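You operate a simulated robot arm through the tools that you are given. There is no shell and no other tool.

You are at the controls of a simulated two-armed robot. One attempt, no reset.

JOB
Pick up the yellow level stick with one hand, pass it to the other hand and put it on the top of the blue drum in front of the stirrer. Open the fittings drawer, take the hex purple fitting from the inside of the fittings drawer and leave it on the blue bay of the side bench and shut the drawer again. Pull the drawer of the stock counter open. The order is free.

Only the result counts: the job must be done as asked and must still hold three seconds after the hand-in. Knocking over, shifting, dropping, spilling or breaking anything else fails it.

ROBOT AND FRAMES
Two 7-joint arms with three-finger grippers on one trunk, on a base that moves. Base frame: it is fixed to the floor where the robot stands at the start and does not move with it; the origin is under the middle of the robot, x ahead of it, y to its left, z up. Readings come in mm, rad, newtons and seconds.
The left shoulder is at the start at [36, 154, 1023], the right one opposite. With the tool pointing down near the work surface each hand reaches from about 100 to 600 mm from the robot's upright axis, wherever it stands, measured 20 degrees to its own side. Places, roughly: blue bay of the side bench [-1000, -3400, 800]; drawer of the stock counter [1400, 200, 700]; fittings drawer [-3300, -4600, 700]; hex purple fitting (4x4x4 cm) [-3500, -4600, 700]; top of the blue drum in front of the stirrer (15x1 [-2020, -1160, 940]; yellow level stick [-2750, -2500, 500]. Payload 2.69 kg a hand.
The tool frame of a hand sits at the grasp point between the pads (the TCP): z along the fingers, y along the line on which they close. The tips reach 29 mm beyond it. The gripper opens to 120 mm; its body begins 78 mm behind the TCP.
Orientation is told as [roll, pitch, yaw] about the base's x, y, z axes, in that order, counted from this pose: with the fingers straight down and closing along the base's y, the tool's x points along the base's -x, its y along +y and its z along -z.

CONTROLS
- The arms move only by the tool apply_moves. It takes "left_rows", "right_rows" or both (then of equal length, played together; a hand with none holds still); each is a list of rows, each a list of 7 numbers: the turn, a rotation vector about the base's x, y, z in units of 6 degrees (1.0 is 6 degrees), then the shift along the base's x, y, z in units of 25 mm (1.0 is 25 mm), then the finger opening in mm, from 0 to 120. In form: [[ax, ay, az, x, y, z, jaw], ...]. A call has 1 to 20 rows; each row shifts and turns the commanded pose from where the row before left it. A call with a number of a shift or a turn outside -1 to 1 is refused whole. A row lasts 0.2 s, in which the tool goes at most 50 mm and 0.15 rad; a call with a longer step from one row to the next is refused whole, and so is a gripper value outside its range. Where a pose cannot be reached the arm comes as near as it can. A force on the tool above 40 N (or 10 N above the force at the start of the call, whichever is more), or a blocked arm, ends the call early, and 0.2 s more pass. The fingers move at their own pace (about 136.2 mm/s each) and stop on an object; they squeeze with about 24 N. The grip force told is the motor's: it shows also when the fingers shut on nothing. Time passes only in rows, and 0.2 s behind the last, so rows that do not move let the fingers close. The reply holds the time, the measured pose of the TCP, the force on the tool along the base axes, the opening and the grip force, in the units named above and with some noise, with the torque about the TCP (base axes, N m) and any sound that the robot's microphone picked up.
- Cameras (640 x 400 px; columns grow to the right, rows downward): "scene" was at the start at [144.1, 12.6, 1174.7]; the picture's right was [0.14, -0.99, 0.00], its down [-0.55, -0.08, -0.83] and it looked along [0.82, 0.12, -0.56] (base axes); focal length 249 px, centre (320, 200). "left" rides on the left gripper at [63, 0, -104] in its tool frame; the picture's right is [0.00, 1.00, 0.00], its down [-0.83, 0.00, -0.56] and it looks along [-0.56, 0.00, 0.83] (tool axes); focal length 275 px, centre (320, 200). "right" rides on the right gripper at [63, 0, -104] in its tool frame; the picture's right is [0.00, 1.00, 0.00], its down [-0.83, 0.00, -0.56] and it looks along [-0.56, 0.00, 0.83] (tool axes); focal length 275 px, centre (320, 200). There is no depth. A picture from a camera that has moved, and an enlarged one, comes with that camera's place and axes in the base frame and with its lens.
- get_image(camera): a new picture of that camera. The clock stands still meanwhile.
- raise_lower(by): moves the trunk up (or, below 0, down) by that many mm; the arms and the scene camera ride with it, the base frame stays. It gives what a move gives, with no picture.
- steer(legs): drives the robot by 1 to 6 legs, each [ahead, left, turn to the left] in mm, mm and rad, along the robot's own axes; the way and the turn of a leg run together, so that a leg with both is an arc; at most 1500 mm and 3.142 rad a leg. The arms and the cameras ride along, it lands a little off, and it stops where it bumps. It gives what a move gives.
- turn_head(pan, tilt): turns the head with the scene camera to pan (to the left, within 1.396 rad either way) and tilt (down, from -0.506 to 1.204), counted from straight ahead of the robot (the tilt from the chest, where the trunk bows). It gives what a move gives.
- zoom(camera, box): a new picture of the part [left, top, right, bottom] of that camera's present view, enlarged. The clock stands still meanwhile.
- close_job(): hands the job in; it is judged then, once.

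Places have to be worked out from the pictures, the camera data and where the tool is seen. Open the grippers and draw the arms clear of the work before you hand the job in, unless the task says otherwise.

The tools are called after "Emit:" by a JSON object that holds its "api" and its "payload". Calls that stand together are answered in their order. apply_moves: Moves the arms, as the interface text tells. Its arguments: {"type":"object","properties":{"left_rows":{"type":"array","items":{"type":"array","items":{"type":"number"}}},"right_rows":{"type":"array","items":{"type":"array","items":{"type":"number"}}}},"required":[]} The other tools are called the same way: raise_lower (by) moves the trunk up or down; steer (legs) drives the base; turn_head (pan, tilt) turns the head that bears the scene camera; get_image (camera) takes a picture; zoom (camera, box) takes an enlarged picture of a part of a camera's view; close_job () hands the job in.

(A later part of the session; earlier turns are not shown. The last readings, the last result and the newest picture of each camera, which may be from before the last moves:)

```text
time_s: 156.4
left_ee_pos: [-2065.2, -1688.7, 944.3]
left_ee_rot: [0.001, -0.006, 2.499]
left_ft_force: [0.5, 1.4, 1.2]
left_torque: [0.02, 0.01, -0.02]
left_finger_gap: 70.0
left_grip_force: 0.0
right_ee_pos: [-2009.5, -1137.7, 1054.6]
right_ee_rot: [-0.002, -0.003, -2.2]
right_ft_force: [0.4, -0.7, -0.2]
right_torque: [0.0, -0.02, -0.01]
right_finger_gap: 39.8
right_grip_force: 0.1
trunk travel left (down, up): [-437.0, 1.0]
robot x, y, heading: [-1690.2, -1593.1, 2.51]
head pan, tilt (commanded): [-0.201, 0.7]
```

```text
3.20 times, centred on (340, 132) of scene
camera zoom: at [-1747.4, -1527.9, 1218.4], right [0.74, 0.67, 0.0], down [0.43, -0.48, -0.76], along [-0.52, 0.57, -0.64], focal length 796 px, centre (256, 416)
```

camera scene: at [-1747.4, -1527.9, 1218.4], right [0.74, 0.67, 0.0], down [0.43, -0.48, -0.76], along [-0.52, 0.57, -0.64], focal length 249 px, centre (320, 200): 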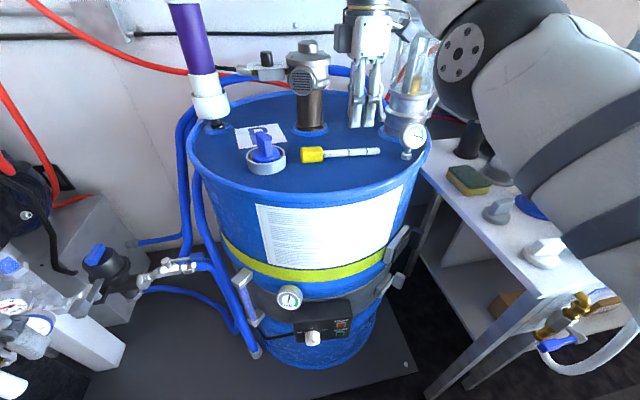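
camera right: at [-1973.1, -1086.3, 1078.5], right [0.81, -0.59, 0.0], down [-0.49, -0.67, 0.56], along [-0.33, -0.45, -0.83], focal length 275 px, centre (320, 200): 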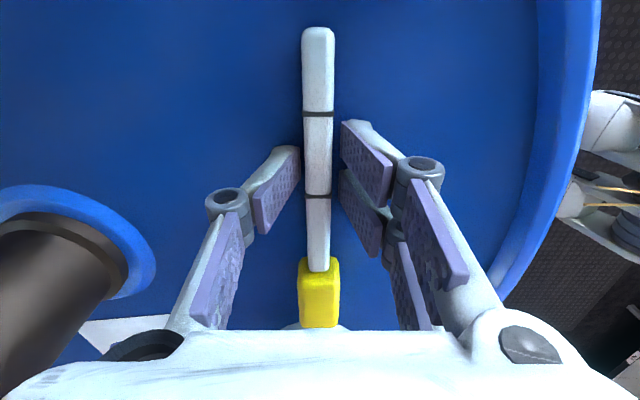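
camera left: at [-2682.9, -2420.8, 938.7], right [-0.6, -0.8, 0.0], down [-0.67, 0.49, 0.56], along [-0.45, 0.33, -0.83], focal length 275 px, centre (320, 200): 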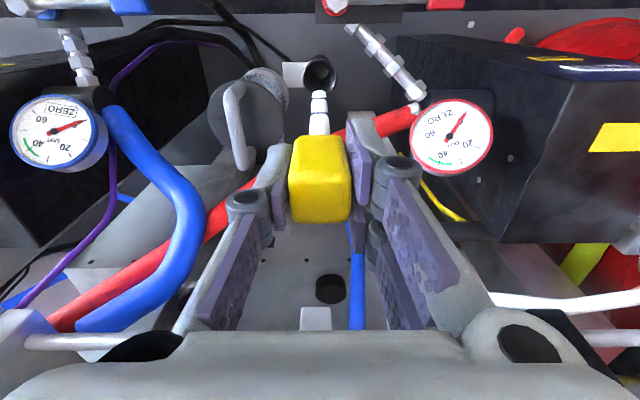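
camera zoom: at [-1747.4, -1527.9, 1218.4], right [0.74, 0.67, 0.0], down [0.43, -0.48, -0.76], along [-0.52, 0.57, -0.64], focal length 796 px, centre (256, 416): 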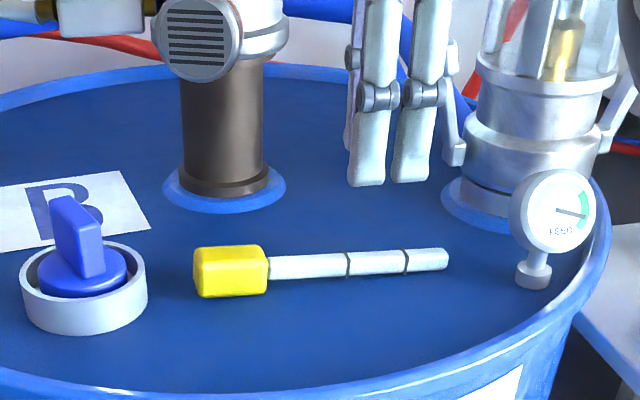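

The stick lies stably with its centre near (-2031, -1154), in front of the stirrer. I back the base away 450 mm.

Emit:
{"api": "steer", "payload": {"legs": [[-450, 0, 0]]}}

Emit:
{"api": "get_image", "payload": {"camera": "scene"}}

```text
time_s: 159.1
left_ee_pos: [-1704.0, -1953.0, 946.5]
left_ee_rot: [0.001, -0.003, 2.493]
left_ft_force: [0.6, -0.5, -0.1]
left_torque: [0.02, -0.02, 0.04]
left_finger_gap: 70.2
left_grip_force: 0.1
right_ee_pos: [-1645.0, -1402.3, 1054.0]
right_ee_rot: [-0.001, -0.002, -2.207]
right_ft_force: [0.5, 0.8, -0.1]
right_torque: [-0.01, -0.02, 0.04]
right_finger_gap: 39.9
right_grip_force: 0.0
trunk travel left (down, up): [-437.0, 1.0]
robot x, y, heading: [-1327.5, -1860.1, 2.504]
head pan, tilt (commanded): [-0.201, 0.7]
```

```text
taken
camera scene: at [-1384.6, -1793.7, 1218.6], right [0.74, 0.67, 0.0], down [0.43, -0.48, -0.77], along [-0.51, 0.57, -0.64], focal length 249 px, centre (320, 200)
```

scene: 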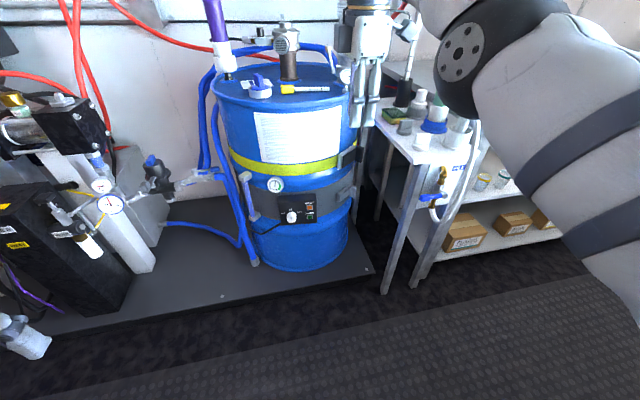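

I bring the right hand back to its neutral pose, lower the trunk to normal, and turn left to face down the room toward the black cabinet.

Emit:
{"api": "apply_moves", "payload": {"right_rows": [[0, 0, -1, 0.257, -0.19, -0.46, 80], [0, 0, -1, 0.257, -0.19, -0.46, 80], [0, 0, -1, 0.257, -0.19, -0.46, 80], [0, 0, -1, 0.257, -0.19, -0.46, 80], [0, 0, -1, 0.257, -0.19, -0.46, 80], [0, 0, -1, 0.257, -0.19, -0.46, 80], [0, 0, -1, 0.257, -0.19, -0.46, 80], [0, 0, -1, 0.257, -0.19, -0.46, 80], [0, 0, -1, 0.257, -0.19, -0.46, 80], [0, 0, -1, 0.257, -0.19, -0.46, 80], [0, 0, -1, 0.257, -0.19, -0.46, 80], [0, 0, -1, 0.257, -0.19, -0.46, 80], [0, 0, -1, 0.257, -0.19, -0.46, 80], [0, 0, -1, 0.257, -0.19, -0.46, 80], [0, 0, -1, 0.257, -0.19, -0.46, 80]]}}

Emit:
{"api": "steer", "payload": {"legs": [[0, 0, 1.586], [1200, 0, 0]]}}

Emit:
{"api": "turn_head", "payload": {"pan": 0.0, "tilt": 0.3}}

Emit:
{"api": "get_image", "payload": {"camera": "scene"}}

```text
time_s: 162.3
left_ee_pos: [-1702.4, -1953.0, 945.4]
left_ee_rot: [-0.001, -0.005, 2.494]
left_ft_force: [0.0, 0.0, 0.4]
left_torque: [0.0, 0.0, 0.01]
left_finger_gap: 69.8
left_grip_force: 0.0
right_ee_pos: [-1678.3, -1394.9, 917.3]
right_ee_rot: [-0.002, -0.003, 2.501]
right_ft_force: [0.4, 0.8, 0.0]
right_torque: [0.0, -0.03, 0.0]
right_finger_gap: 80.0
right_grip_force: 0.0
right hand out of reach, approached as far as the arm can: row 1, 2, 3, 4, 5, 6, 7, 8, 9, 10, 11, 12, 13, 14, 15
trunk travel left (down, up): [-437.0, 1.0]
robot x, y, heading: [-1323.6, -1860.3, 2.504]
head pan, tilt (commanded): [-0.201, 0.7]
```

```text
time_s: 172.3
left_ee_pos: [-1944.7, -3210.3, 945.0]
left_ee_rot: [0.001, -0.005, -2.21]
left_ft_force: [-0.3, -0.7, -0.4]
left_torque: [-0.01, -0.01, -0.02]
left_finger_gap: 69.9
left_grip_force: 0.1
right_ee_pos: [-2499.5, -3190.5, 917.1]
right_ee_rot: [-0.001, 0.001, -2.199]
right_ft_force: [-1.1, 0.5, 0.3]
right_torque: [0.01, -0.03, 0.02]
right_finger_gap: 80.0
right_grip_force: 0.1
trunk travel left (down, up): [-437.0, 1.0]
robot x, y, heading: [-2040.2, -2835.6, -2.196]
head pan, tilt (commanded): [-0.201, 0.7]
```

```text
time_s: 173.1
left_ee_pos: [-1943.4, -3211.1, 945.2]
left_ee_rot: [-0.001, -0.006, -2.209]
left_ft_force: [0.4, 0.0, 0.5]
left_torque: [-0.01, 0.01, -0.02]
left_finger_gap: 70.0
left_grip_force: 0.1
right_ee_pos: [-2501.6, -3190.3, 916.5]
right_ee_rot: [-0.001, -0.001, -2.198]
right_ft_force: [0.3, -0.1, -0.9]
right_torque: [0.0, 0.0, 0.0]
right_finger_gap: 80.1
right_grip_force: 0.1
trunk travel left (down, up): [-437.0, 1.0]
robot x, y, heading: [-2039.9, -2835.7, -2.2]
head pan, tilt (commanded): [0.0, 0.3]
```

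```text
taken
camera scene: at [-2095.4, -2913.3, 1254.4], right [-0.81, 0.59, 0.0], down [0.18, 0.24, -0.95], along [-0.56, -0.77, -0.3], focal length 249 px, centre (320, 200)
```

scene: 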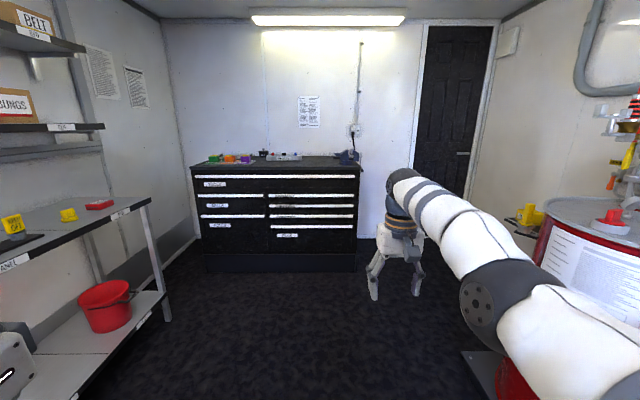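

The black drawer cabinet is ahead. I zoom to read the drawer labels and find the fittings drawer.

Emit:
{"api": "zoom", "payload": {"camera": "scene", "box": [180, 140, 370, 280]}}

```text
2.86 times, centred on (275, 210) of scene
camera zoom: at [-2095.4, -2913.3, 1254.4], right [-0.81, 0.59, 0.0], down [0.18, 0.24, -0.95], along [-0.56, -0.77, -0.3], focal length 711 px, centre (449, 171)
```

zoom: 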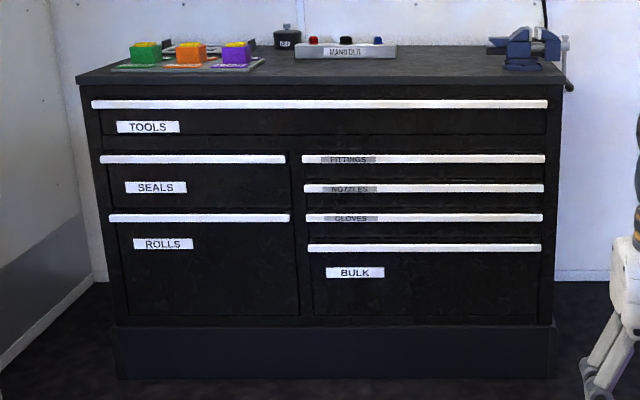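

The FITTINGS drawer is the top thin one in the right column, with a light strip pull. I drive 1000 mm closer and zoom again.

Emit:
{"api": "steer", "payload": {"legs": [[1000, 0, 0.004]]}}

Emit:
{"api": "turn_head", "payload": {"pan": 0.0, "tilt": 0.45}}

Emit:
{"api": "get_image", "payload": {"camera": "scene"}}

Emit:
{"api": "zoom", "payload": {"camera": "scene", "box": [250, 130, 490, 280]}}

```text
time_s: 178.4
left_ee_pos: [-2536.4, -4035.6, 943.6]
left_ee_rot: [0.0, -0.004, -2.205]
left_ft_force: [-0.4, -0.1, 0.3]
left_torque: [0.02, -0.01, -0.03]
left_finger_gap: 70.1
left_grip_force: 0.0
right_ee_pos: [-3093.9, -4017.2, 917.5]
right_ee_rot: [-0.002, -0.003, -2.195]
right_ft_force: [-0.6, 0.3, 0.5]
right_torque: [0.01, -0.04, 0.0]
right_finger_gap: 79.9
right_grip_force: 0.0
trunk travel left (down, up): [-437.0, 1.0]
robot x, y, heading: [-2635.3, -3659.5, -2.198]
head pan, tilt (commanded): [0.0, 0.3]
```

```text
time_s: 179.1
left_ee_pos: [-2536.7, -4036.4, 945.4]
left_ee_rot: [-0.001, -0.007, -2.203]
left_ft_force: [-0.1, -0.8, 0.0]
left_torque: [0.02, -0.01, 0.04]
left_finger_gap: 70.0
left_grip_force: 0.2
right_ee_pos: [-3093.3, -4017.3, 917.2]
right_ee_rot: [-0.002, -0.001, -2.193]
right_ft_force: [0.3, 0.8, -0.4]
right_torque: [-0.03, 0.0, 0.01]
right_finger_gap: 80.0
right_grip_force: 0.1
trunk travel left (down, up): [-437.0, 1.0]
robot x, y, heading: [-2634.6, -3661.4, -2.195]
head pan, tilt (commanded): [0.0, 0.45]
```

```text
taken
camera scene: at [-2689.5, -3737.5, 1241.1], right [-0.81, 0.59, 0.0], down [0.25, 0.35, -0.9], along [-0.53, -0.73, -0.43], focal length 249 px, centre (320, 200)
```

scene: 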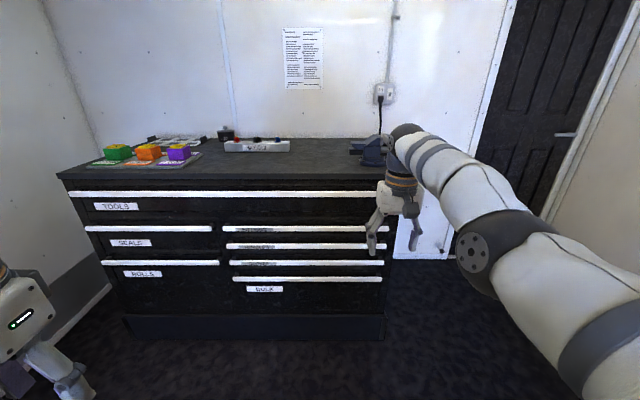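

```text
2.67 times, centred on (370, 205) of scene
camera zoom: at [-2689.5, -3737.5, 1241.1], right [-0.81, 0.59, 0.0], down [0.25, 0.35, -0.9], along [-0.53, -0.73, -0.43], focal length 664 px, centre (187, 187)
```

zoom: 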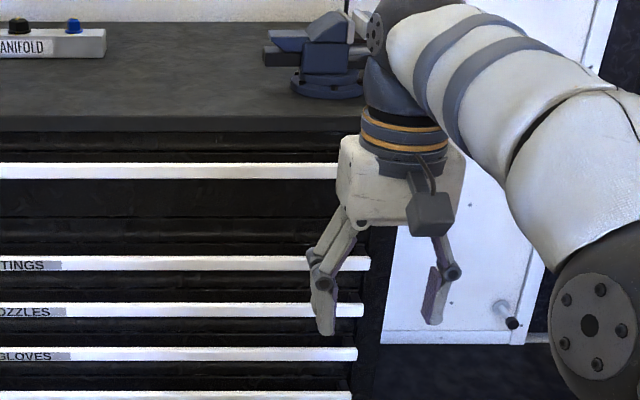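

I zoom on the right-column drawers to examine the strip pulls.

Emit:
{"api": "zoom", "payload": {"camera": "scene", "box": [200, 180, 400, 305]}}

```text
3.20 times, centred on (300, 242) of scene
camera zoom: at [-2689.5, -3737.5, 1241.1], right [-0.81, 0.59, 0.0], down [0.25, 0.35, -0.9], along [-0.53, -0.73, -0.43], focal length 796 px, centre (384, 64)
```

zoom: 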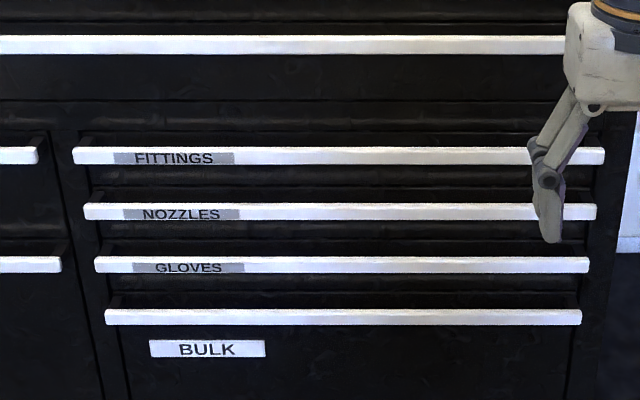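

Strip of FITTINGS is at z≈719, about 917 mm ahead, spanning from 378 mm left to 268 mm right; next strip is ~81 mm lower. As with the counter, I lower the trunk 248 mm and then pitch the left hand forward.

Emit:
{"api": "raise_lower", "payload": {"by": -248}}

Emit:
{"api": "get_image", "payload": {"camera": "scene"}}

```text
time_s: 181.7
left_ee_pos: [-2525.7, -4020.3, 592.8]
left_ee_rot: [-0.009, 0.49, -2.205]
left_ft_force: [-0.7, -0.4, 0.7]
left_torque: [0.0, -0.04, -0.01]
left_finger_gap: 69.9
left_grip_force: 0.1
right_ee_pos: [-3049.7, -3956.7, 409.1]
right_ee_rot: [-0.001, 0.52, -2.195]
right_ft_force: [-0.3, -1.2, -0.8]
right_torque: [-0.03, 0.01, 0.01]
right_finger_gap: 80.0
right_grip_force: 0.1
trunk travel left (down, up): [-189.0, 249.0]
robot x, y, heading: [-2633.5, -3656.4, -2.196]
head pan, tilt (commanded): [0.0, 0.45]
```

```text
taken
camera scene: at [-2758.4, -3834.2, 975.5], right [-0.81, 0.58, 0.0], down [0.25, 0.35, -0.9], along [-0.52, -0.73, -0.44], focal length 249 px, centre (320, 200)
```

scene: 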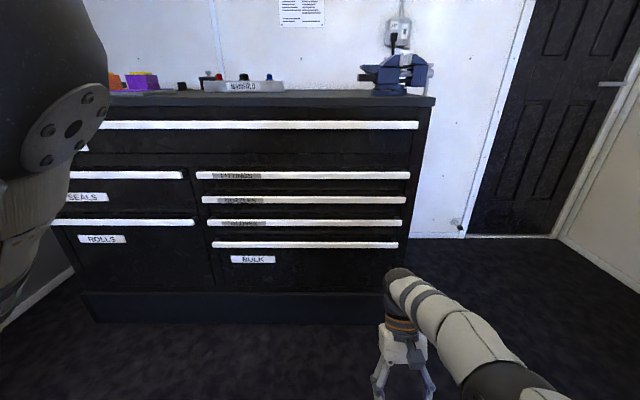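

The trunk bowed and the left hand tipped back. I now swing the left hand forward and up to z≈722 while pitching it ~100° to point at the drawer.

Emit:
{"api": "apply_moves", "payload": {"left_rows": [[-0.681, 0.492, 0, -0.544, -0.496, 0.26, 70], [-0.681, 0.492, 0, -0.544, -0.496, 0.26, 70], [-0.681, 0.492, 0, -0.544, -0.496, 0.26, 70], [-0.681, 0.492, 0, -0.544, -0.496, 0.26, 70], [-0.681, 0.492, 0, -0.544, -0.496, 0.26, 70], [-0.681, 0.492, 0, -0.544, -0.496, 0.26, 70], [-0.681, 0.492, 0, -0.544, -0.496, 0.26, 70], [-0.681, 0.492, 0, -0.544, -0.496, 0.26, 70], [-0.681, 0.492, 0, -0.544, -0.496, 0.26, 70], [-0.681, 0.492, 0, -0.544, -0.496, 0.26, 70], [-0.681, 0.492, 0, -0.544, -0.496, 0.26, 70], [-0.681, 0.492, 0, -0.544, -0.496, 0.26, 70], [-0.681, 0.492, 0, -0.544, -0.496, 0.26, 70], [-0.681, 0.492, 0, -0.544, -0.496, 0.26, 70], [-0.681, 0.492, 0, -0.544, -0.496, 0.26, 70], [-0.681, 0.492, 0, -0.544, -0.496, 0.26, 70], [-0.681, 0.492, 0, -0.544, -0.496, 0.26, 70], [-0.681, 0.492, 0, -0.544, -0.496, 0.26, 70], [-0.681, 0.492, 0, -0.544, -0.496, 0.26, 70], [-0.681, 0.492, 0, -0.544, -0.496, 0.26, 70]]}}

Emit:
{"api": "get_image", "payload": {"camera": "scene"}}

```text
time_s: 185.9
left_ee_pos: [-2753.6, -4307.2, 680.1]
left_ee_rot: [0.014, -1.223, -2.222]
left_ft_force: [0.4, -0.4, 0.5]
left_torque: [0.01, 0.01, 0.01]
left_finger_gap: 69.9
left_grip_force: 0.1
left hand out of reach, approached as far as the arm can: row 1, 2, 3, 4, 5, 6, 7, 8, 9, 11, 20
right_ee_pos: [-3049.0, -3956.5, 409.7]
right_ee_rot: [-0.002, 0.52, -2.194]
right_ft_force: [0.6, -0.8, -0.3]
right_torque: [0.0, -0.01, -0.01]
right_finger_gap: 80.0
right_grip_force: 0.1
trunk travel left (down, up): [-189.0, 249.0]
robot x, y, heading: [-2637.6, -3661.8, -2.193]
head pan, tilt (commanded): [0.0, 0.45]
```

```text
taken
camera scene: at [-2758.5, -3834.3, 975.4], right [-0.81, 0.58, 0.0], down [0.25, 0.35, -0.9], along [-0.52, -0.73, -0.44], focal length 249 px, centre (320, 200)
```

scene: 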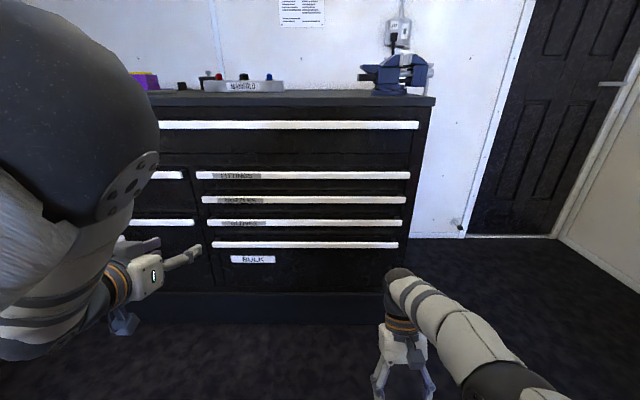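

The hand reached fwd 593 with pitch -1.22. I raise it to z≈720 and roll it -90° so it closes vertically.

Emit:
{"api": "apply_moves", "payload": {"left_rows": [[0.57, 0.748, 0.341, 0, 0, 0.2, 70], [0.57, 0.748, 0.341, 0, 0, 0.2, 70], [0.57, 0.748, 0.341, 0, 0, 0.2, 70], [0.57, 0.748, 0.341, 0, 0, 0.2, 70], [0.57, 0.748, 0.341, 0, 0, 0.2, 70], [0.57, 0.748, 0.341, 0, 0, 0.2, 70], [0.57, 0.748, 0.341, 0, 0, 0.2, 70], [0.57, 0.748, 0.341, 0, 0, 0.2, 70], [0.57, 0.748, 0.341, 0, 0, 0, 70], [0.57, 0.748, 0.341, 0, 0, 0, 70], [0.57, 0.748, 0.341, 0, 0, 0, 70], [0.57, 0.748, 0.341, 0, 0, 0, 70], [0.57, 0.748, 0.341, 0, 0, 0, 70], [0.57, 0.748, 0.341, 0, 0, 0, 70], [0.57, 0.748, 0.341, 0, 0, 0, 70]]}}

Emit:
{"api": "get_image", "payload": {"camera": "scene"}}

Emit:
{"api": "get_image", "payload": {"camera": "left"}}

```text
time_s: 189.1
left_ee_pos: [-2751.6, -4309.5, 718.3]
left_ee_rot: [-1.207, 0.003, -0.65]
left_ft_force: [0.3, -0.6, 0.4]
left_torque: [-0.02, -0.02, -0.01]
left_finger_gap: 70.0
left_grip_force: 0.0
left hand out of reach, approached as far as the arm can: row 8
right_ee_pos: [-3050.0, -3956.4, 409.6]
right_ee_rot: [-0.001, 0.519, -2.193]
right_ft_force: [-0.2, 0.0, 0.5]
right_torque: [0.01, 0.01, 0.0]
right_finger_gap: 80.0
right_grip_force: 0.0
trunk travel left (down, up): [-189.0, 249.0]
robot x, y, heading: [-2632.6, -3660.7, -2.194]
head pan, tilt (commanded): [0.0, 0.45]
```

```text
taken
camera scene: at [-2758.5, -3834.2, 975.4], right [-0.81, 0.58, 0.0], down [0.25, 0.35, -0.9], along [-0.52, -0.73, -0.44], focal length 249 px, centre (320, 200)
```

scene: 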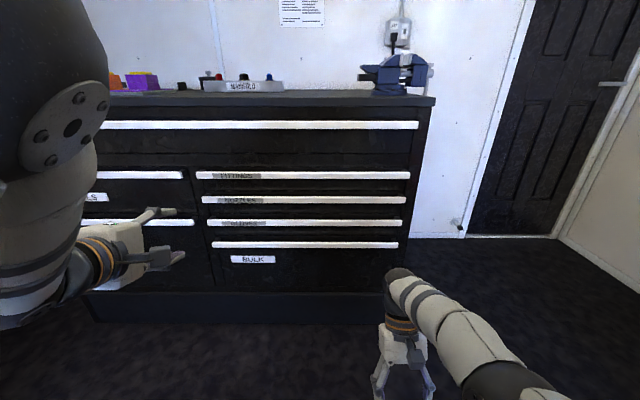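

```text
taken
camera left: at [-2743.3, -4194.1, 755.1], right [0.22, 0.28, -0.93], down [0.98, -0.09, 0.2], along [-0.03, -0.95, -0.29], focal length 275 px, centre (320, 200)
```

left: 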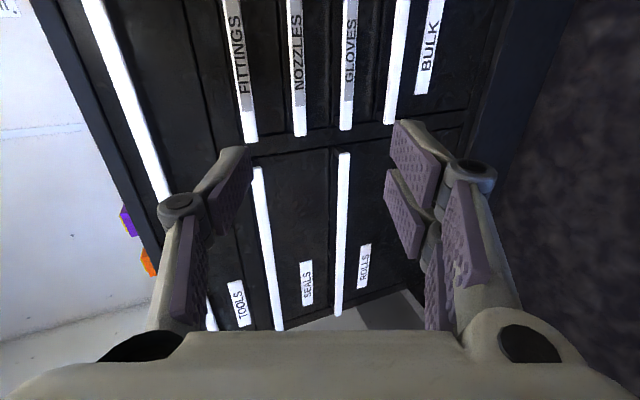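

I zoom the scene view to refine the strip's height and distance with this lower camera position.

Emit:
{"api": "zoom", "payload": {"camera": "scene", "box": [180, 140, 420, 290]}}

Emit:
{"api": "zoom", "payload": {"camera": "left", "box": [180, 0, 420, 150]}}

```text
2.67 times, centred on (300, 215) of scene
camera zoom: at [-2758.5, -3834.2, 975.4], right [-0.81, 0.58, 0.0], down [0.25, 0.35, -0.9], along [-0.52, -0.73, -0.44], focal length 664 px, centre (373, 160)
```

zoom: 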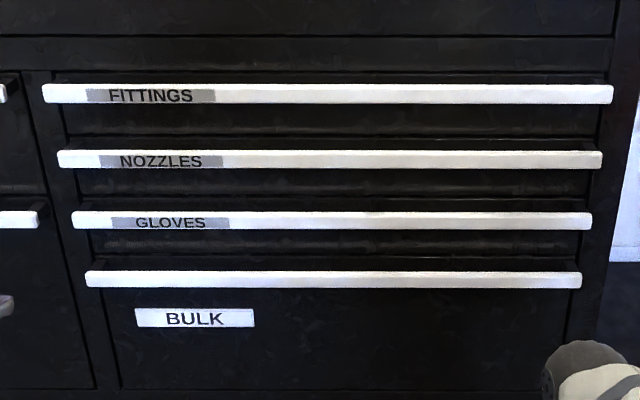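

```text
2.67 times, centred on (300, 75) of left
camera zoom: at [-2743.3, -4194.1, 755.1], right [0.22, 0.28, -0.93], down [0.98, -0.09, 0.2], along [-0.03, -0.95, -0.29], focal length 734 px, centre (373, 533)
```

zoom: 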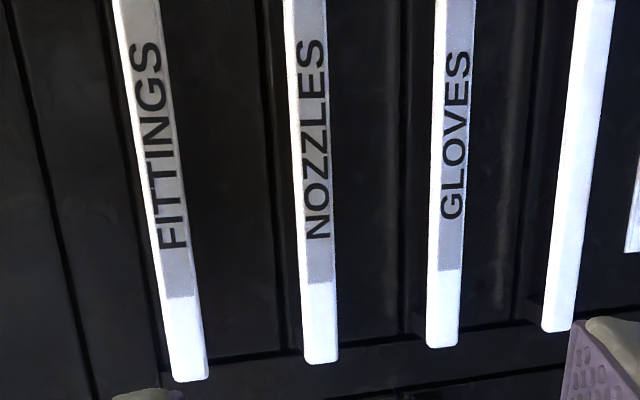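

Refined: strip z≈716, front ≈921 mm ahead of my axis, protruding ~40 mm. The hand still tilts 21° down; I try to pitch it a further 12° up to be more level.

Emit:
{"api": "apply_moves", "payload": {"left_rows": [[-0.8107, 0.5855, 0, 0, 0, 0, 62], [-0.8107, 0.5855, 0, 0, 0, 0, 62]]}}

```text
time_s: 189.7
left_ee_pos: [-2751.6, -4308.8, 718.3]
left_ee_rot: [-1.311, 0.0, -0.655]
left_ft_force: [-0.6, -0.6, 0.5]
left_torque: [0.03, 0.02, -0.03]
left_finger_gap: 61.8
left_grip_force: 0.3
left hand out of reach, approached as far as the arm can: row 2
right_ee_pos: [-3048.8, -3957.5, 409.0]
right_ee_rot: [-0.002, 0.52, -2.194]
right_ft_force: [-0.8, 0.4, 0.6]
right_torque: [-0.03, 0.01, -0.02]
right_finger_gap: 80.1
right_grip_force: 0.0
trunk travel left (down, up): [-189.0, 249.0]
robot x, y, heading: [-2637.9, -3661.1, -2.196]
head pan, tilt (commanded): [0.0, 0.45]
```

Tilt is now only ~15°. I drive forward 230 mm and check.

Emit:
{"api": "steer", "payload": {"legs": [[230, 0, 0]]}}

Emit:
{"api": "get_image", "payload": {"camera": "left"}}

Emit:
{"api": "get_image", "payload": {"camera": "scene"}}

```text
time_s: 191.4
left_ee_pos: [-2885.9, -4495.1, 717.5]
left_ee_rot: [-1.312, 0.002, -0.652]
left_ft_force: [0.4, -0.7, 0.3]
left_torque: [-0.01, -0.02, 0.01]
left_finger_gap: 62.1
left_grip_force: 0.0
right_ee_pos: [-3183.7, -4141.3, 408.7]
right_ee_rot: [-0.001, 0.522, -2.195]
right_ft_force: [0.1, -0.1, 1.1]
right_torque: [-0.01, 0.0, -0.04]
right_finger_gap: 80.4
right_grip_force: 0.0
trunk travel left (down, up): [-189.0, 249.0]
robot x, y, heading: [-2767.4, -3846.5, -2.192]
head pan, tilt (commanded): [0.0, 0.45]
```

```text
taken
camera left: at [-2875.3, -4377.1, 744.3], right [0.16, 0.2, -0.97], down [0.99, -0.08, 0.15], along [-0.05, -0.98, -0.21], focal length 275 px, centre (320, 200)
```

left: 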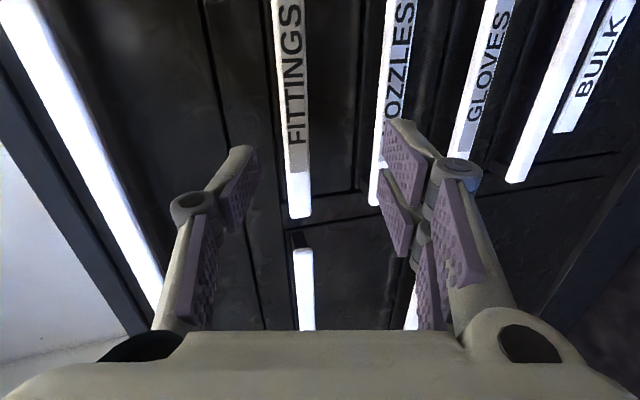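

```text
taken
camera scene: at [-2892.1, -4019.9, 975.4], right [-0.81, 0.58, 0.0], down [0.25, 0.35, -0.9], along [-0.53, -0.73, -0.44], focal length 249 px, centre (320, 200)
```

scene: 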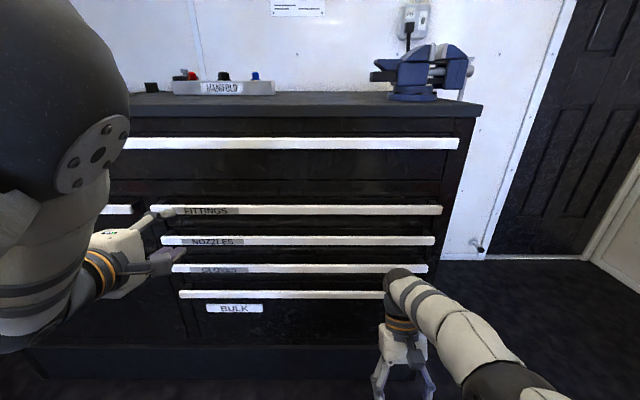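

The strip lies ~98 mm ahead of the TCP and at the right height. I drive forward 75 mm more.

Emit:
{"api": "steer", "payload": {"legs": [[75, 0, 0]]}}

Emit:
{"api": "get_image", "payload": {"camera": "left"}}

Emit:
{"api": "zoom", "payload": {"camera": "scene", "box": [60, 160, 300, 310]}}

```text
time_s: 192.4
left_ee_pos: [-2929.4, -4555.2, 718.7]
left_ee_rot: [-1.314, -0.001, -0.653]
left_ft_force: [0.0, -0.1, 0.2]
left_torque: [0.04, -0.05, -0.01]
left_finger_gap: 62.0
left_grip_force: 0.1
right_ee_pos: [-3226.8, -4203.5, 409.5]
right_ee_rot: [-0.002, 0.522, -2.194]
right_ft_force: [0.4, -0.3, -0.4]
right_torque: [0.03, 0.02, 0.0]
right_finger_gap: 80.1
right_grip_force: 0.0
trunk travel left (down, up): [-189.0, 249.0]
robot x, y, heading: [-2814.7, -3906.1, -2.19]
head pan, tilt (commanded): [0.0, 0.45]
```

```text
taken
camera left: at [-2918.3, -4437.7, 744.2], right [0.16, 0.2, -0.97], down [0.99, -0.08, 0.15], along [-0.05, -0.98, -0.21], focal length 275 px, centre (320, 200)
```

left: 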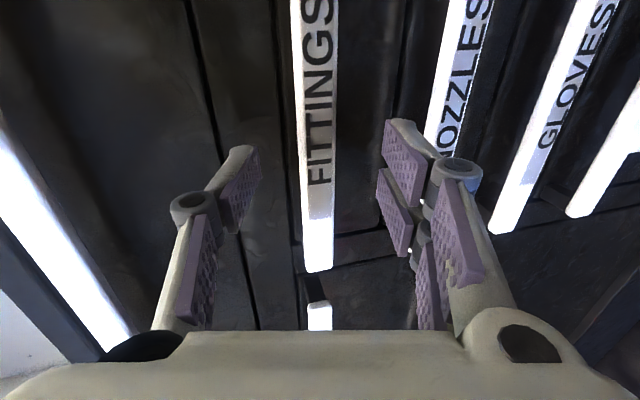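

```text
2.67 times, centred on (180, 235) of scene
camera zoom: at [-2935.4, -4080.6, 975.4], right [-0.81, 0.58, 0.0], down [0.25, 0.35, -0.9], along [-0.52, -0.73, -0.44], focal length 664 px, centre (693, 107)
```

zoom: 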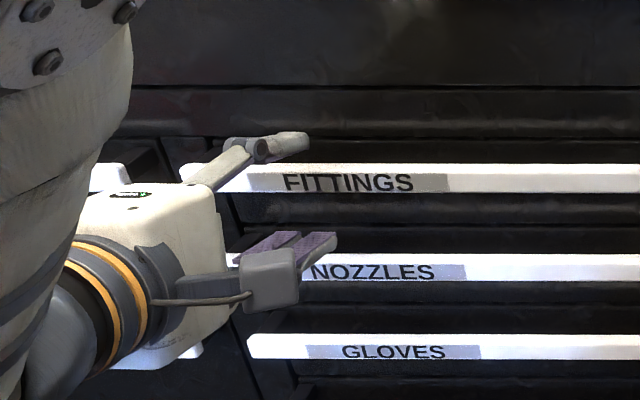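

The strip is centred between the fingers; about 30 mm to go. I advance the base 27 mm.

Emit:
{"api": "steer", "payload": {"legs": [[27, 0, 0]]}}

Emit:
{"api": "get_image", "payload": {"camera": "left"}}

Emit:
{"api": "zoom", "payload": {"camera": "scene", "box": [60, 160, 300, 310]}}

```text
time_s: 193.3
left_ee_pos: [-2940.0, -4568.4, 719.1]
left_ee_rot: [-1.312, 0.001, -0.659]
left_ft_force: [0.3, 0.5, 0.8]
left_torque: [-0.02, 0.01, 0.01]
left_finger_gap: 62.0
left_grip_force: 0.0
right_ee_pos: [-3233.0, -4211.2, 404.6]
right_ee_rot: [-0.003, 0.537, -2.195]
right_ft_force: [0.1, -0.4, -0.9]
right_torque: [0.01, -0.03, -0.04]
right_finger_gap: 79.6
right_grip_force: 0.0
trunk travel left (down, up): [-189.0, 249.0]
robot x, y, heading: [-2823.5, -3919.7, -2.2]
head pan, tilt (commanded): [0.0, 0.45]
stopped in leg 1: the robot was blocked; the commanded pose is now the measured one
```

```text
taken
camera left: at [-2930.0, -4450.5, 744.4], right [0.16, 0.2, -0.97], down [0.99, -0.08, 0.15], along [-0.05, -0.98, -0.21], focal length 275 px, centre (320, 200)
```

left: 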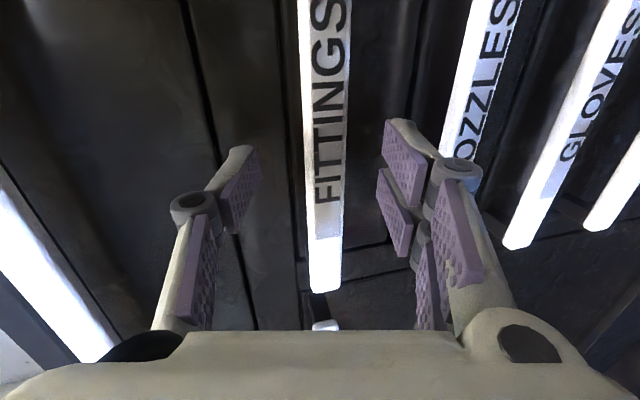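

```text
2.67 times, centred on (180, 235) of scene
camera zoom: at [-2945.6, -4093.5, 975.4], right [-0.81, 0.59, 0.0], down [0.25, 0.35, -0.9], along [-0.53, -0.73, -0.44], focal length 664 px, centre (693, 107)
```

zoom: 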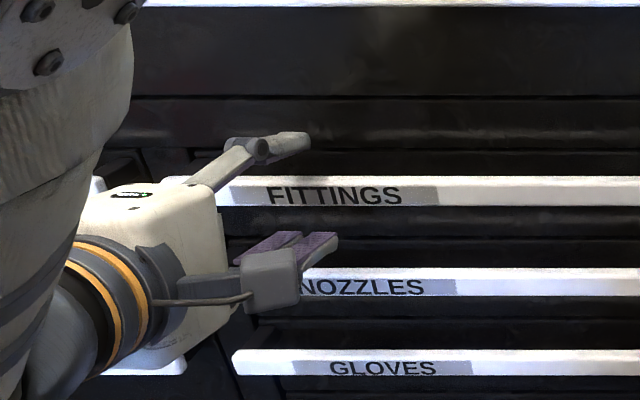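

The base was blocked: the right forearm, tipped by the bow, touched the cabinet front. I pull the right hand back 125 mm toward me before continuing.

Emit:
{"api": "apply_moves", "payload": {"right_rows": [[0, 0, 0, 0.5855, 0.81, 0, 80], [0, 0, 0, 0.5855, 0.81, 0, 80], [0, 0, 0, 0.5855, 0.81, 0, 80], [0, 0, 0, 0.5855, 0.81, 0, 80], [0, 0, 0, 0.5855, 0.81, 0, 80]]}}

Emit:
{"api": "turn_head", "payload": {"pan": -0.4, "tilt": 0.8}}

Emit:
{"api": "get_image", "payload": {"camera": "scene"}}

```text
time_s: 194.5
left_ee_pos: [-2940.3, -4567.6, 717.8]
left_ee_rot: [-1.311, 0.0, -0.657]
left_ft_force: [-0.1, 0.1, -0.5]
left_torque: [0.01, 0.03, -0.01]
left_finger_gap: 62.3
left_grip_force: 0.0
right_ee_pos: [-3206.1, -4198.4, 355.1]
right_ee_rot: [-0.003, 0.536, -2.195]
right_ft_force: [0.0, -0.6, 0.3]
right_torque: [0.0, -0.02, 0.0]
right_finger_gap: 79.9
right_grip_force: 0.1
right hand out of reach, approached as far as the arm can: row 1, 2, 3, 4, 5
trunk travel left (down, up): [-189.0, 249.0]
robot x, y, heading: [-2822.0, -3919.1, -2.197]
head pan, tilt (commanded): [0.0, 0.45]
```

```text
time_s: 195.4
left_ee_pos: [-2940.6, -4569.0, 717.4]
left_ee_rot: [-1.313, 0.0, -0.656]
left_ft_force: [0.5, 0.7, 0.2]
left_torque: [0.01, 0.01, 0.0]
left_finger_gap: 62.1
left_grip_force: 0.2
right_ee_pos: [-3205.2, -4197.4, 353.4]
right_ee_rot: [-0.002, 0.535, -2.193]
right_ft_force: [-0.1, 0.5, -0.4]
right_torque: [0.01, 0.04, 0.0]
right_finger_gap: 80.2
right_grip_force: 0.2
trunk travel left (down, up): [-189.0, 249.0]
robot x, y, heading: [-2822.8, -3923.8, -2.193]
head pan, tilt (commanded): [-0.4, 0.799]
```

```text
taken
camera scene: at [-2960.9, -4061.2, 945.0], right [-0.52, 0.85, 0.0], down [0.61, 0.37, -0.7], along [-0.6, -0.36, -0.72], focal length 249 px, centre (320, 200)
```

scene: 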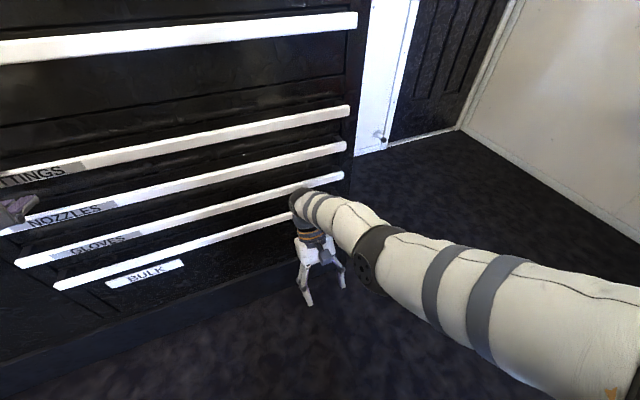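

The right arm can't retract in that posture. I back the base 130 mm, then rotate the right hand forward and lift/retract it.

Emit:
{"api": "steer", "payload": {"legs": [[-130, 0, 0]]}}

Emit:
{"api": "apply_moves", "payload": {"right_rows": [[-0.81, 0.585, 0, 0, 0, 0.8, 80], [-0.81, 0.585, 0, 0, 0, 0.8, 80], [-0.81, 0.585, 0, 0, 0, 0.8, 80], [-0.81, 0.585, 0, 0, 0, 0.8, 80], [-0.81, 0.585, 0, 0, 0, 0.8, 80], [-0.81, 0.585, 0, 0.3, 0.42, 0.8, 80], [-0.81, 0.585, 0, 0.3, 0.42, 0.8, 80], [-0.81, 0.585, 0, 0.3, 0.42, 0.8, 80], [0, 0, 0, 0.4, 0.55, 0.8, 80], [0, 0, 0, 0.4, 0.55, 0.8, 80], [0, 0, 0, 0.4, 0.55, 0.8, 80]]}}

Emit:
{"api": "get_image", "payload": {"camera": "scene"}}

```text
time_s: 196.7
left_ee_pos: [-2865.4, -4462.7, 717.3]
left_ee_rot: [-1.313, 0.001, -0.658]
left_ft_force: [0.3, 0.6, 0.3]
left_torque: [0.0, 0.02, 0.01]
left_finger_gap: 62.1
left_grip_force: 0.0
right_ee_pos: [-3129.5, -4091.7, 354.2]
right_ee_rot: [-0.002, 0.535, -2.194]
right_ft_force: [0.0, -0.4, -0.2]
right_torque: [0.02, 0.0, 0.01]
right_finger_gap: 80.1
right_grip_force: 0.0
trunk travel left (down, up): [-189.0, 249.0]
robot x, y, heading: [-2745.7, -3814.1, -2.196]
head pan, tilt (commanded): [-0.4, 0.799]
```

```text
time_s: 199.1
left_ee_pos: [-2865.1, -4463.2, 718.3]
left_ee_rot: [-1.314, -0.001, -0.657]
left_ft_force: [-0.7, -0.5, 0.5]
left_torque: [0.0, -0.04, 0.02]
left_finger_gap: 62.0
left_grip_force: 0.0
right_ee_pos: [-3181.1, -4275.3, 440.3]
right_ee_rot: [-0.004, -0.135, -2.194]
right_ft_force: [-0.1, -1.3, -0.7]
right_torque: [0.01, 0.02, 0.0]
right_finger_gap: 79.8
right_grip_force: 0.1
right hand out of reach, approached as far as the arm can: row 1, 2, 3, 4, 5, 6, 7, 8, 9, 10, 11
trunk travel left (down, up): [-189.0, 249.0]
robot x, y, heading: [-2745.9, -3816.2, -2.199]
head pan, tilt (commanded): [-0.4, 0.799]
```

```text
taken
camera scene: at [-2884.7, -3955.5, 945.0], right [-0.52, 0.85, 0.0], down [0.61, 0.37, -0.7], along [-0.6, -0.36, -0.72], focal length 249 px, centre (320, 200)
```

scene: 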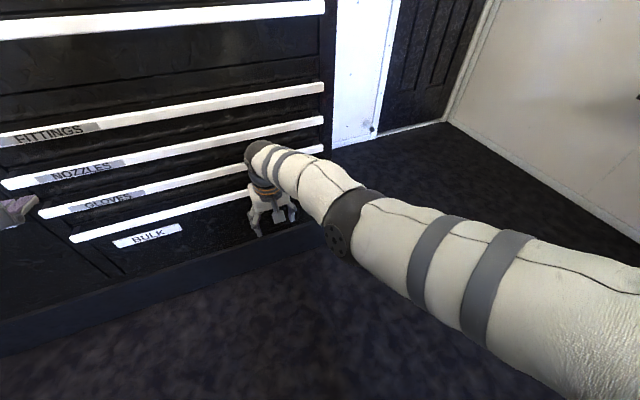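

The right arm is fully stretched. I pull it straight back and up without rotating so the elbow can bend.

Emit:
{"api": "apply_moves", "payload": {"right_rows": [[0, 0, 0, 0.47, 0.65, 0.3, 80], [0, 0, 0, 0.47, 0.65, 0.3, 80], [0, 0, 0, 0.47, 0.65, 0.3, 80], [0, 0, 0, 0.47, 0.65, 0.3, 80], [0, 0, 0, 0.47, 0.65, 0.3, 80], [0, 0, 0, 0.47, 0.65, 0.3, 80], [0, 0, 0, 0.47, 0.65, 0.3, 80], [0, 0, 0, 0.47, 0.65, 0.3, 80]]}}

Emit:
{"api": "get_image", "payload": {"camera": "scene"}}

```text
time_s: 200.9
left_ee_pos: [-2865.0, -4463.1, 717.4]
left_ee_rot: [-1.312, 0.0, -0.658]
left_ft_force: [-0.5, 0.8, -0.6]
left_torque: [-0.01, -0.01, 0.03]
left_finger_gap: 62.1
left_grip_force: 0.1
right_ee_pos: [-3160.8, -4284.0, 446.2]
right_ee_rot: [-0.006, -0.134, -2.193]
right_ft_force: [-0.2, 0.6, 0.3]
right_torque: [0.02, 0.0, 0.03]
right_finger_gap: 79.9
right_grip_force: 0.0
right hand out of reach, approached as far as the arm can: row 1, 2, 3, 4, 5, 6, 7, 8
trunk travel left (down, up): [-189.0, 249.0]
robot x, y, heading: [-2748.6, -3816.6, -2.196]
head pan, tilt (commanded): [-0.4, 0.799]
```

```text
taken
camera scene: at [-2884.8, -3955.5, 945.0], right [-0.52, 0.85, 0.0], down [0.61, 0.37, -0.7], along [-0.6, -0.36, -0.72], focal length 249 px, centre (320, 200)
```

scene: 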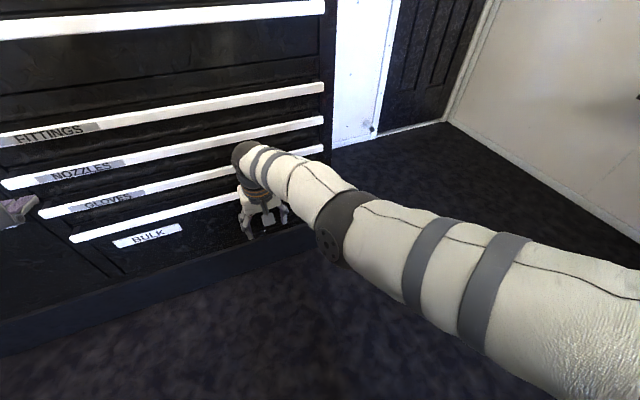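

The right arm is stuck straight in this bowed posture. I back off further and raise the trunk so I can re-pose the right arm properly.

Emit:
{"api": "steer", "payload": {"legs": [[-250, 0, 0]]}}

Emit:
{"api": "raise_lower", "payload": {"by": 200}}

Emit:
{"api": "get_image", "payload": {"camera": "scene"}}

```text
time_s: 202.7
left_ee_pos: [-2718.9, -4260.1, 717.7]
left_ee_rot: [-1.312, 0.0, -0.657]
left_ft_force: [0.2, -0.4, -0.9]
left_torque: [0.0, -0.01, -0.01]
left_finger_gap: 62.1
left_grip_force: 0.1
right_ee_pos: [-3014.7, -4082.5, 446.0]
right_ee_rot: [-0.005, -0.137, -2.195]
right_ft_force: [-0.9, 0.0, 0.4]
right_torque: [0.0, 0.02, -0.01]
right_finger_gap: 80.3
right_grip_force: 0.1
trunk travel left (down, up): [-189.0, 249.0]
robot x, y, heading: [-2600.8, -3614.4, -2.194]
head pan, tilt (commanded): [-0.4, 0.799]
```

```text
time_s: 204.9
left_ee_pos: [-2719.0, -4260.6, 916.4]
left_ee_rot: [-1.309, -0.001, -0.656]
left_ft_force: [0.3, -1.0, 0.3]
left_torque: [0.01, 0.0, 0.03]
left_finger_gap: 62.3
left_grip_force: 0.0
right_ee_pos: [-3043.0, -4119.7, 828.4]
right_ee_rot: [-0.007, -0.438, -2.195]
right_ft_force: [-0.2, -0.2, -1.1]
right_torque: [0.0, -0.02, 0.01]
right_finger_gap: 79.9
right_grip_force: 0.0
trunk travel left (down, up): [-389.0, 49.0]
robot x, y, heading: [-2600.1, -3611.7, -2.197]
head pan, tilt (commanded): [-0.4, 0.799]
```

```text
taken
camera scene: at [-2699.3, -3698.9, 1156.9], right [-0.52, 0.85, 0.0], down [0.61, 0.37, -0.7], along [-0.6, -0.36, -0.72], focal length 249 px, centre (320, 200)
```

scene: 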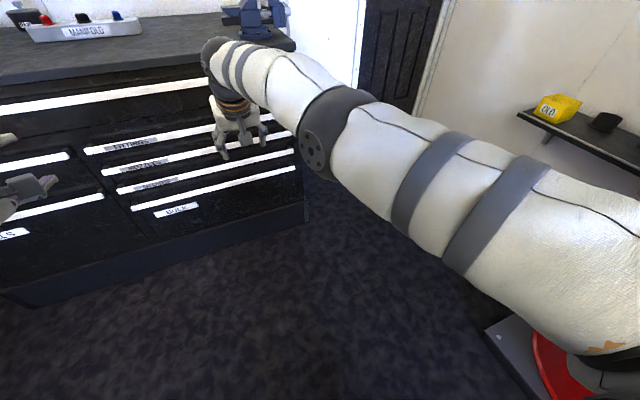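

With the trunk up, I try to pull the right hand back toward me while rotating it to point down.

Emit:
{"api": "apply_moves", "payload": {"right_rows": [[0, 0, 0, 0.47, 0.65, 0, 80], [0, 0, 0, 0.47, 0.65, 0, 80], [0, 0, 0, 0.47, 0.65, 0, 80], [0, 0, 0, 0.47, 0.65, 0, 80], [0, 0, 0, 0.47, 0.65, 0, 80], [0, 0, 0, 0.47, 0.65, 0, 80]]}}

Emit:
{"api": "get_image", "payload": {"camera": "scene"}}

```text
time_s: 206.3
left_ee_pos: [-2718.4, -4260.1, 917.9]
left_ee_rot: [-1.312, -0.001, -0.658]
left_ft_force: [0.2, 0.4, -0.4]
left_torque: [0.01, -0.02, 0.02]
left_finger_gap: 61.9
left_grip_force: 0.1
right_ee_pos: [-3023.1, -4123.3, 829.5]
right_ee_rot: [-0.008, -0.439, -2.194]
right_ft_force: [-0.5, 0.2, 0.4]
right_torque: [-0.02, -0.01, -0.01]
right_finger_gap: 80.0
right_grip_force: 0.1
right hand out of reach, approached as far as the arm can: row 1, 2, 3, 4, 5, 6
trunk travel left (down, up): [-389.0, 49.0]
robot x, y, heading: [-2598.5, -3612.3, -2.188]
head pan, tilt (commanded): [-0.4, 0.799]
```

```text
taken
camera scene: at [-2699.2, -3698.6, 1157.0], right [-0.52, 0.85, 0.0], down [0.61, 0.37, -0.7], along [-0.6, -0.36, -0.72], focal length 249 px, centre (320, 200)
```

scene: 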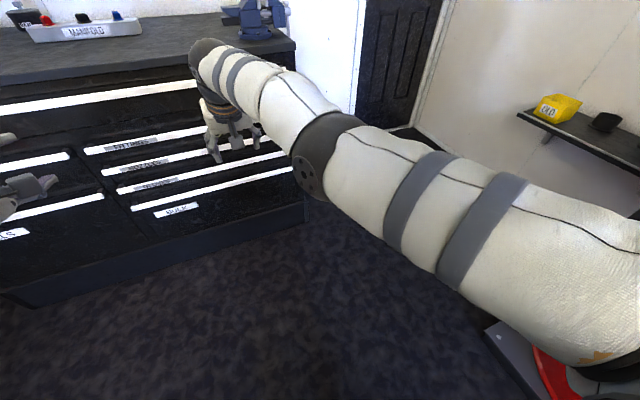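

The right elbow is locked straight. I try moving the hand sideways to the left and slightly inward to let the elbow start bending.

Emit:
{"api": "apply_moves", "payload": {"right_rows": [[0, 0, 0, 0.884, -0.144, 0, 80], [0, 0, 0, 0.884, -0.144, 0, 80], [0, 0, 0, 0.884, -0.144, 0, 80], [0, 0, 0, 0.884, -0.144, 0, 80]]}}

Emit:
{"api": "get_image", "payload": {"camera": "scene"}}

```text
time_s: 207.3
left_ee_pos: [-2718.1, -4260.8, 917.2]
left_ee_rot: [-1.312, 0.0, -0.657]
left_ft_force: [0.7, 0.1, -0.3]
left_torque: [-0.01, 0.03, -0.03]
left_finger_gap: 62.3
left_grip_force: 0.2
right_ee_pos: [-2966.0, -4138.2, 825.7]
right_ee_rot: [-0.008, -0.434, -2.191]
right_ft_force: [0.4, 0.7, -0.7]
right_torque: [0.0, -0.03, -0.01]
right_finger_gap: 79.9
right_grip_force: 0.1
right hand out of reach, approached as far as the arm can: row 2, 3, 4
trunk travel left (down, up): [-389.0, 49.0]
robot x, y, heading: [-2602.0, -3610.6, -2.192]
head pan, tilt (commanded): [-0.4, 0.799]
```

```text
taken
camera scene: at [-2699.0, -3698.7, 1157.0], right [-0.52, 0.85, 0.0], down [0.61, 0.37, -0.7], along [-0.6, -0.36, -0.72], focal length 249 px, centre (320, 200)
```

scene: 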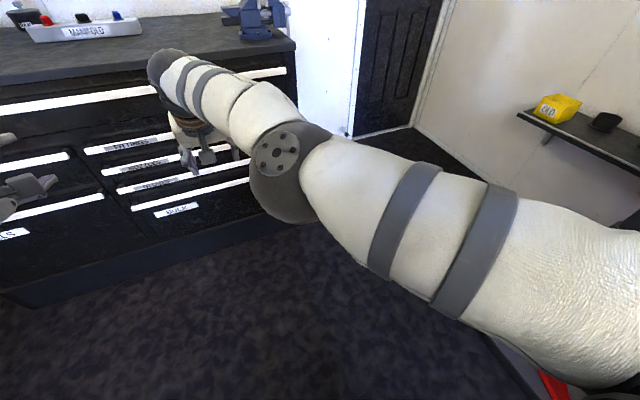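

The arm shape changed a little. I try pulling back again, with some downward motion.

Emit:
{"api": "apply_moves", "payload": {"right_rows": [[0, 0, 0, 0.2, 0.28, -0.8, 80], [0, 0, 0, 0.2, 0.28, -0.8, 80], [0, 0, 0, 0.2, 0.28, -0.8, 80], [0, 0, 0, 0.4, 0.56, -0.4, 80], [0, 0, 0, 0.4, 0.56, -0.4, 80], [0, 0, 0, 0.4, 0.56, 0, 80]]}}

Emit:
{"api": "get_image", "payload": {"camera": "scene"}}

```text
time_s: 208.7
left_ee_pos: [-2719.0, -4259.9, 919.2]
left_ee_rot: [-1.31, 0.001, -0.657]
left_ft_force: [-0.5, -0.2, 0.2]
left_torque: [-0.04, 0.0, -0.01]
left_finger_gap: 62.2
left_grip_force: 0.0
right_ee_pos: [-2960.3, -4132.3, 740.3]
right_ee_rot: [-0.008, -0.437, -2.195]
right_ft_force: [0.3, 0.7, 0.6]
right_torque: [0.01, -0.01, 0.01]
right_finger_gap: 79.9
right_grip_force: 0.0
right hand out of reach, approached as far as the arm can: row 1, 2, 3, 4, 5, 6
trunk travel left (down, up): [-389.0, 49.0]
robot x, y, heading: [-2600.8, -3609.3, -2.196]
head pan, tilt (commanded): [-0.4, 0.799]
```

```text
taken
camera scene: at [-2699.1, -3698.6, 1157.0], right [-0.52, 0.85, 0.0], down [0.61, 0.37, -0.7], along [-0.6, -0.36, -0.72], focal length 249 px, centre (320, 200)
```

scene: 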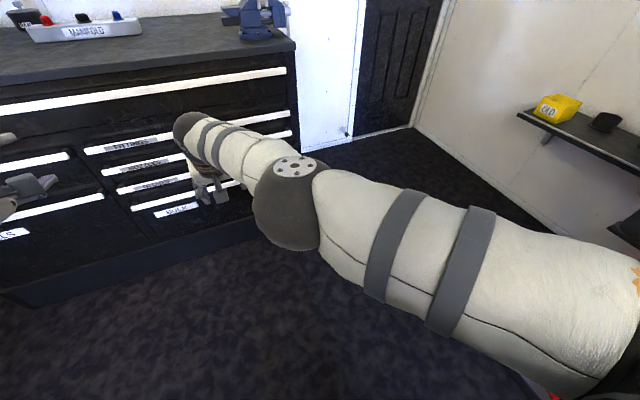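

The elbow hinge is now oriented sideways with a slight bend. I pull back again in level steps.

Emit:
{"api": "apply_moves", "payload": {"right_rows": [[0, 0, 0, 0.6, 0.2, 0, 80], [0, 0, 0, 0.6, 0.2, 0, 80], [0, 0, 0, 0.5, 0.5, 0, 80], [0, 0, 0, 0.4, 0.56, 0, 80], [0, 0, 0, 0.4, 0.56, 0, 80], [0, 0, 0, 0.4, 0.56, 0, 80]]}}

Emit:
{"api": "get_image", "payload": {"camera": "scene"}}

```text
time_s: 210.1
left_ee_pos: [-2717.4, -4259.8, 917.6]
left_ee_rot: [-1.313, -0.001, -0.657]
left_ft_force: [-0.3, 0.4, -0.3]
left_torque: [0.02, 0.02, 0.03]
left_finger_gap: 61.8
left_grip_force: 0.1
right_ee_pos: [-2960.7, -4132.7, 740.9]
right_ee_rot: [-0.007, -0.439, -2.194]
right_ft_force: [-0.1, 0.4, 0.1]
right_torque: [0.02, 0.0, -0.02]
right_finger_gap: 79.9
right_grip_force: 0.0
right hand out of reach, approached as far as the arm can: row 1, 2, 3, 4, 5, 6
trunk travel left (down, up): [-389.0, 49.0]
robot x, y, heading: [-2600.2, -3611.7, -2.197]
head pan, tilt (commanded): [-0.4, 0.799]
```

```text
taken
camera scene: at [-2699.1, -3698.6, 1157.0], right [-0.52, 0.85, 0.0], down [0.61, 0.37, -0.7], along [-0.6, -0.36, -0.72], focal length 249 px, centre (320, 200)
```

scene: 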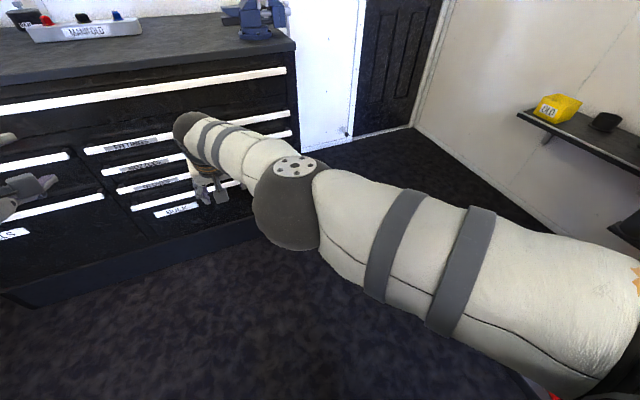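

No movement at all that way. I probe other directions: first purely left with a slight yaw of the hand to the left.

Emit:
{"api": "apply_moves", "payload": {"right_rows": [[0, 0, 0.7, 0.65, -0.47, 0, 80], [0, 0, 0.7, 0.65, -0.47, 0, 80], [0, 0, 0.7, 0.65, -0.47, 0, 80], [0, 0, 0.7, 0.65, -0.47, 0, 80]]}}

Emit:
{"api": "get_image", "payload": {"camera": "scene"}}

```text
time_s: 211.1
left_ee_pos: [-2718.9, -4260.6, 917.6]
left_ee_rot: [-1.314, 0.0, -0.658]
left_ft_force: [0.0, -0.2, 0.1]
left_torque: [-0.03, 0.0, -0.01]
left_finger_gap: 62.1
left_grip_force: 0.1
right_ee_pos: [-2908.1, -4150.5, 742.8]
right_ee_rot: [-0.005, -0.437, -1.936]
right_ft_force: [-0.2, -0.3, 0.2]
right_torque: [-0.03, 0.01, -0.02]
right_finger_gap: 80.1
right_grip_force: 0.0
right hand out of reach, approached as far as the arm can: row 1, 2, 3, 4
trunk travel left (down, up): [-389.0, 49.0]
robot x, y, heading: [-2600.2, -3614.7, -2.198]
head pan, tilt (commanded): [-0.4, 0.799]
```

```text
taken
camera scene: at [-2699.1, -3698.7, 1157.0], right [-0.52, 0.85, 0.0], down [0.61, 0.37, -0.7], along [-0.6, -0.36, -0.72], focal length 249 px, centre (320, 200)
```

scene: 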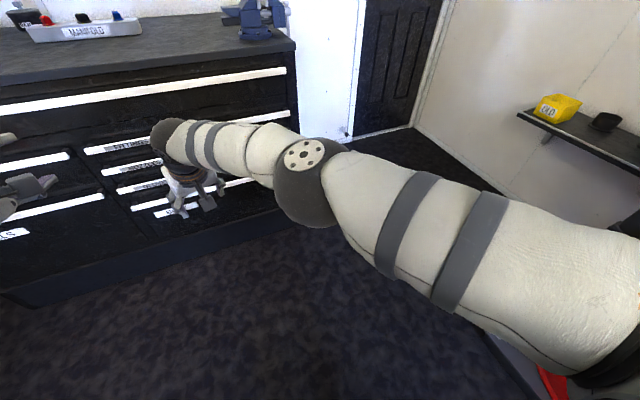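

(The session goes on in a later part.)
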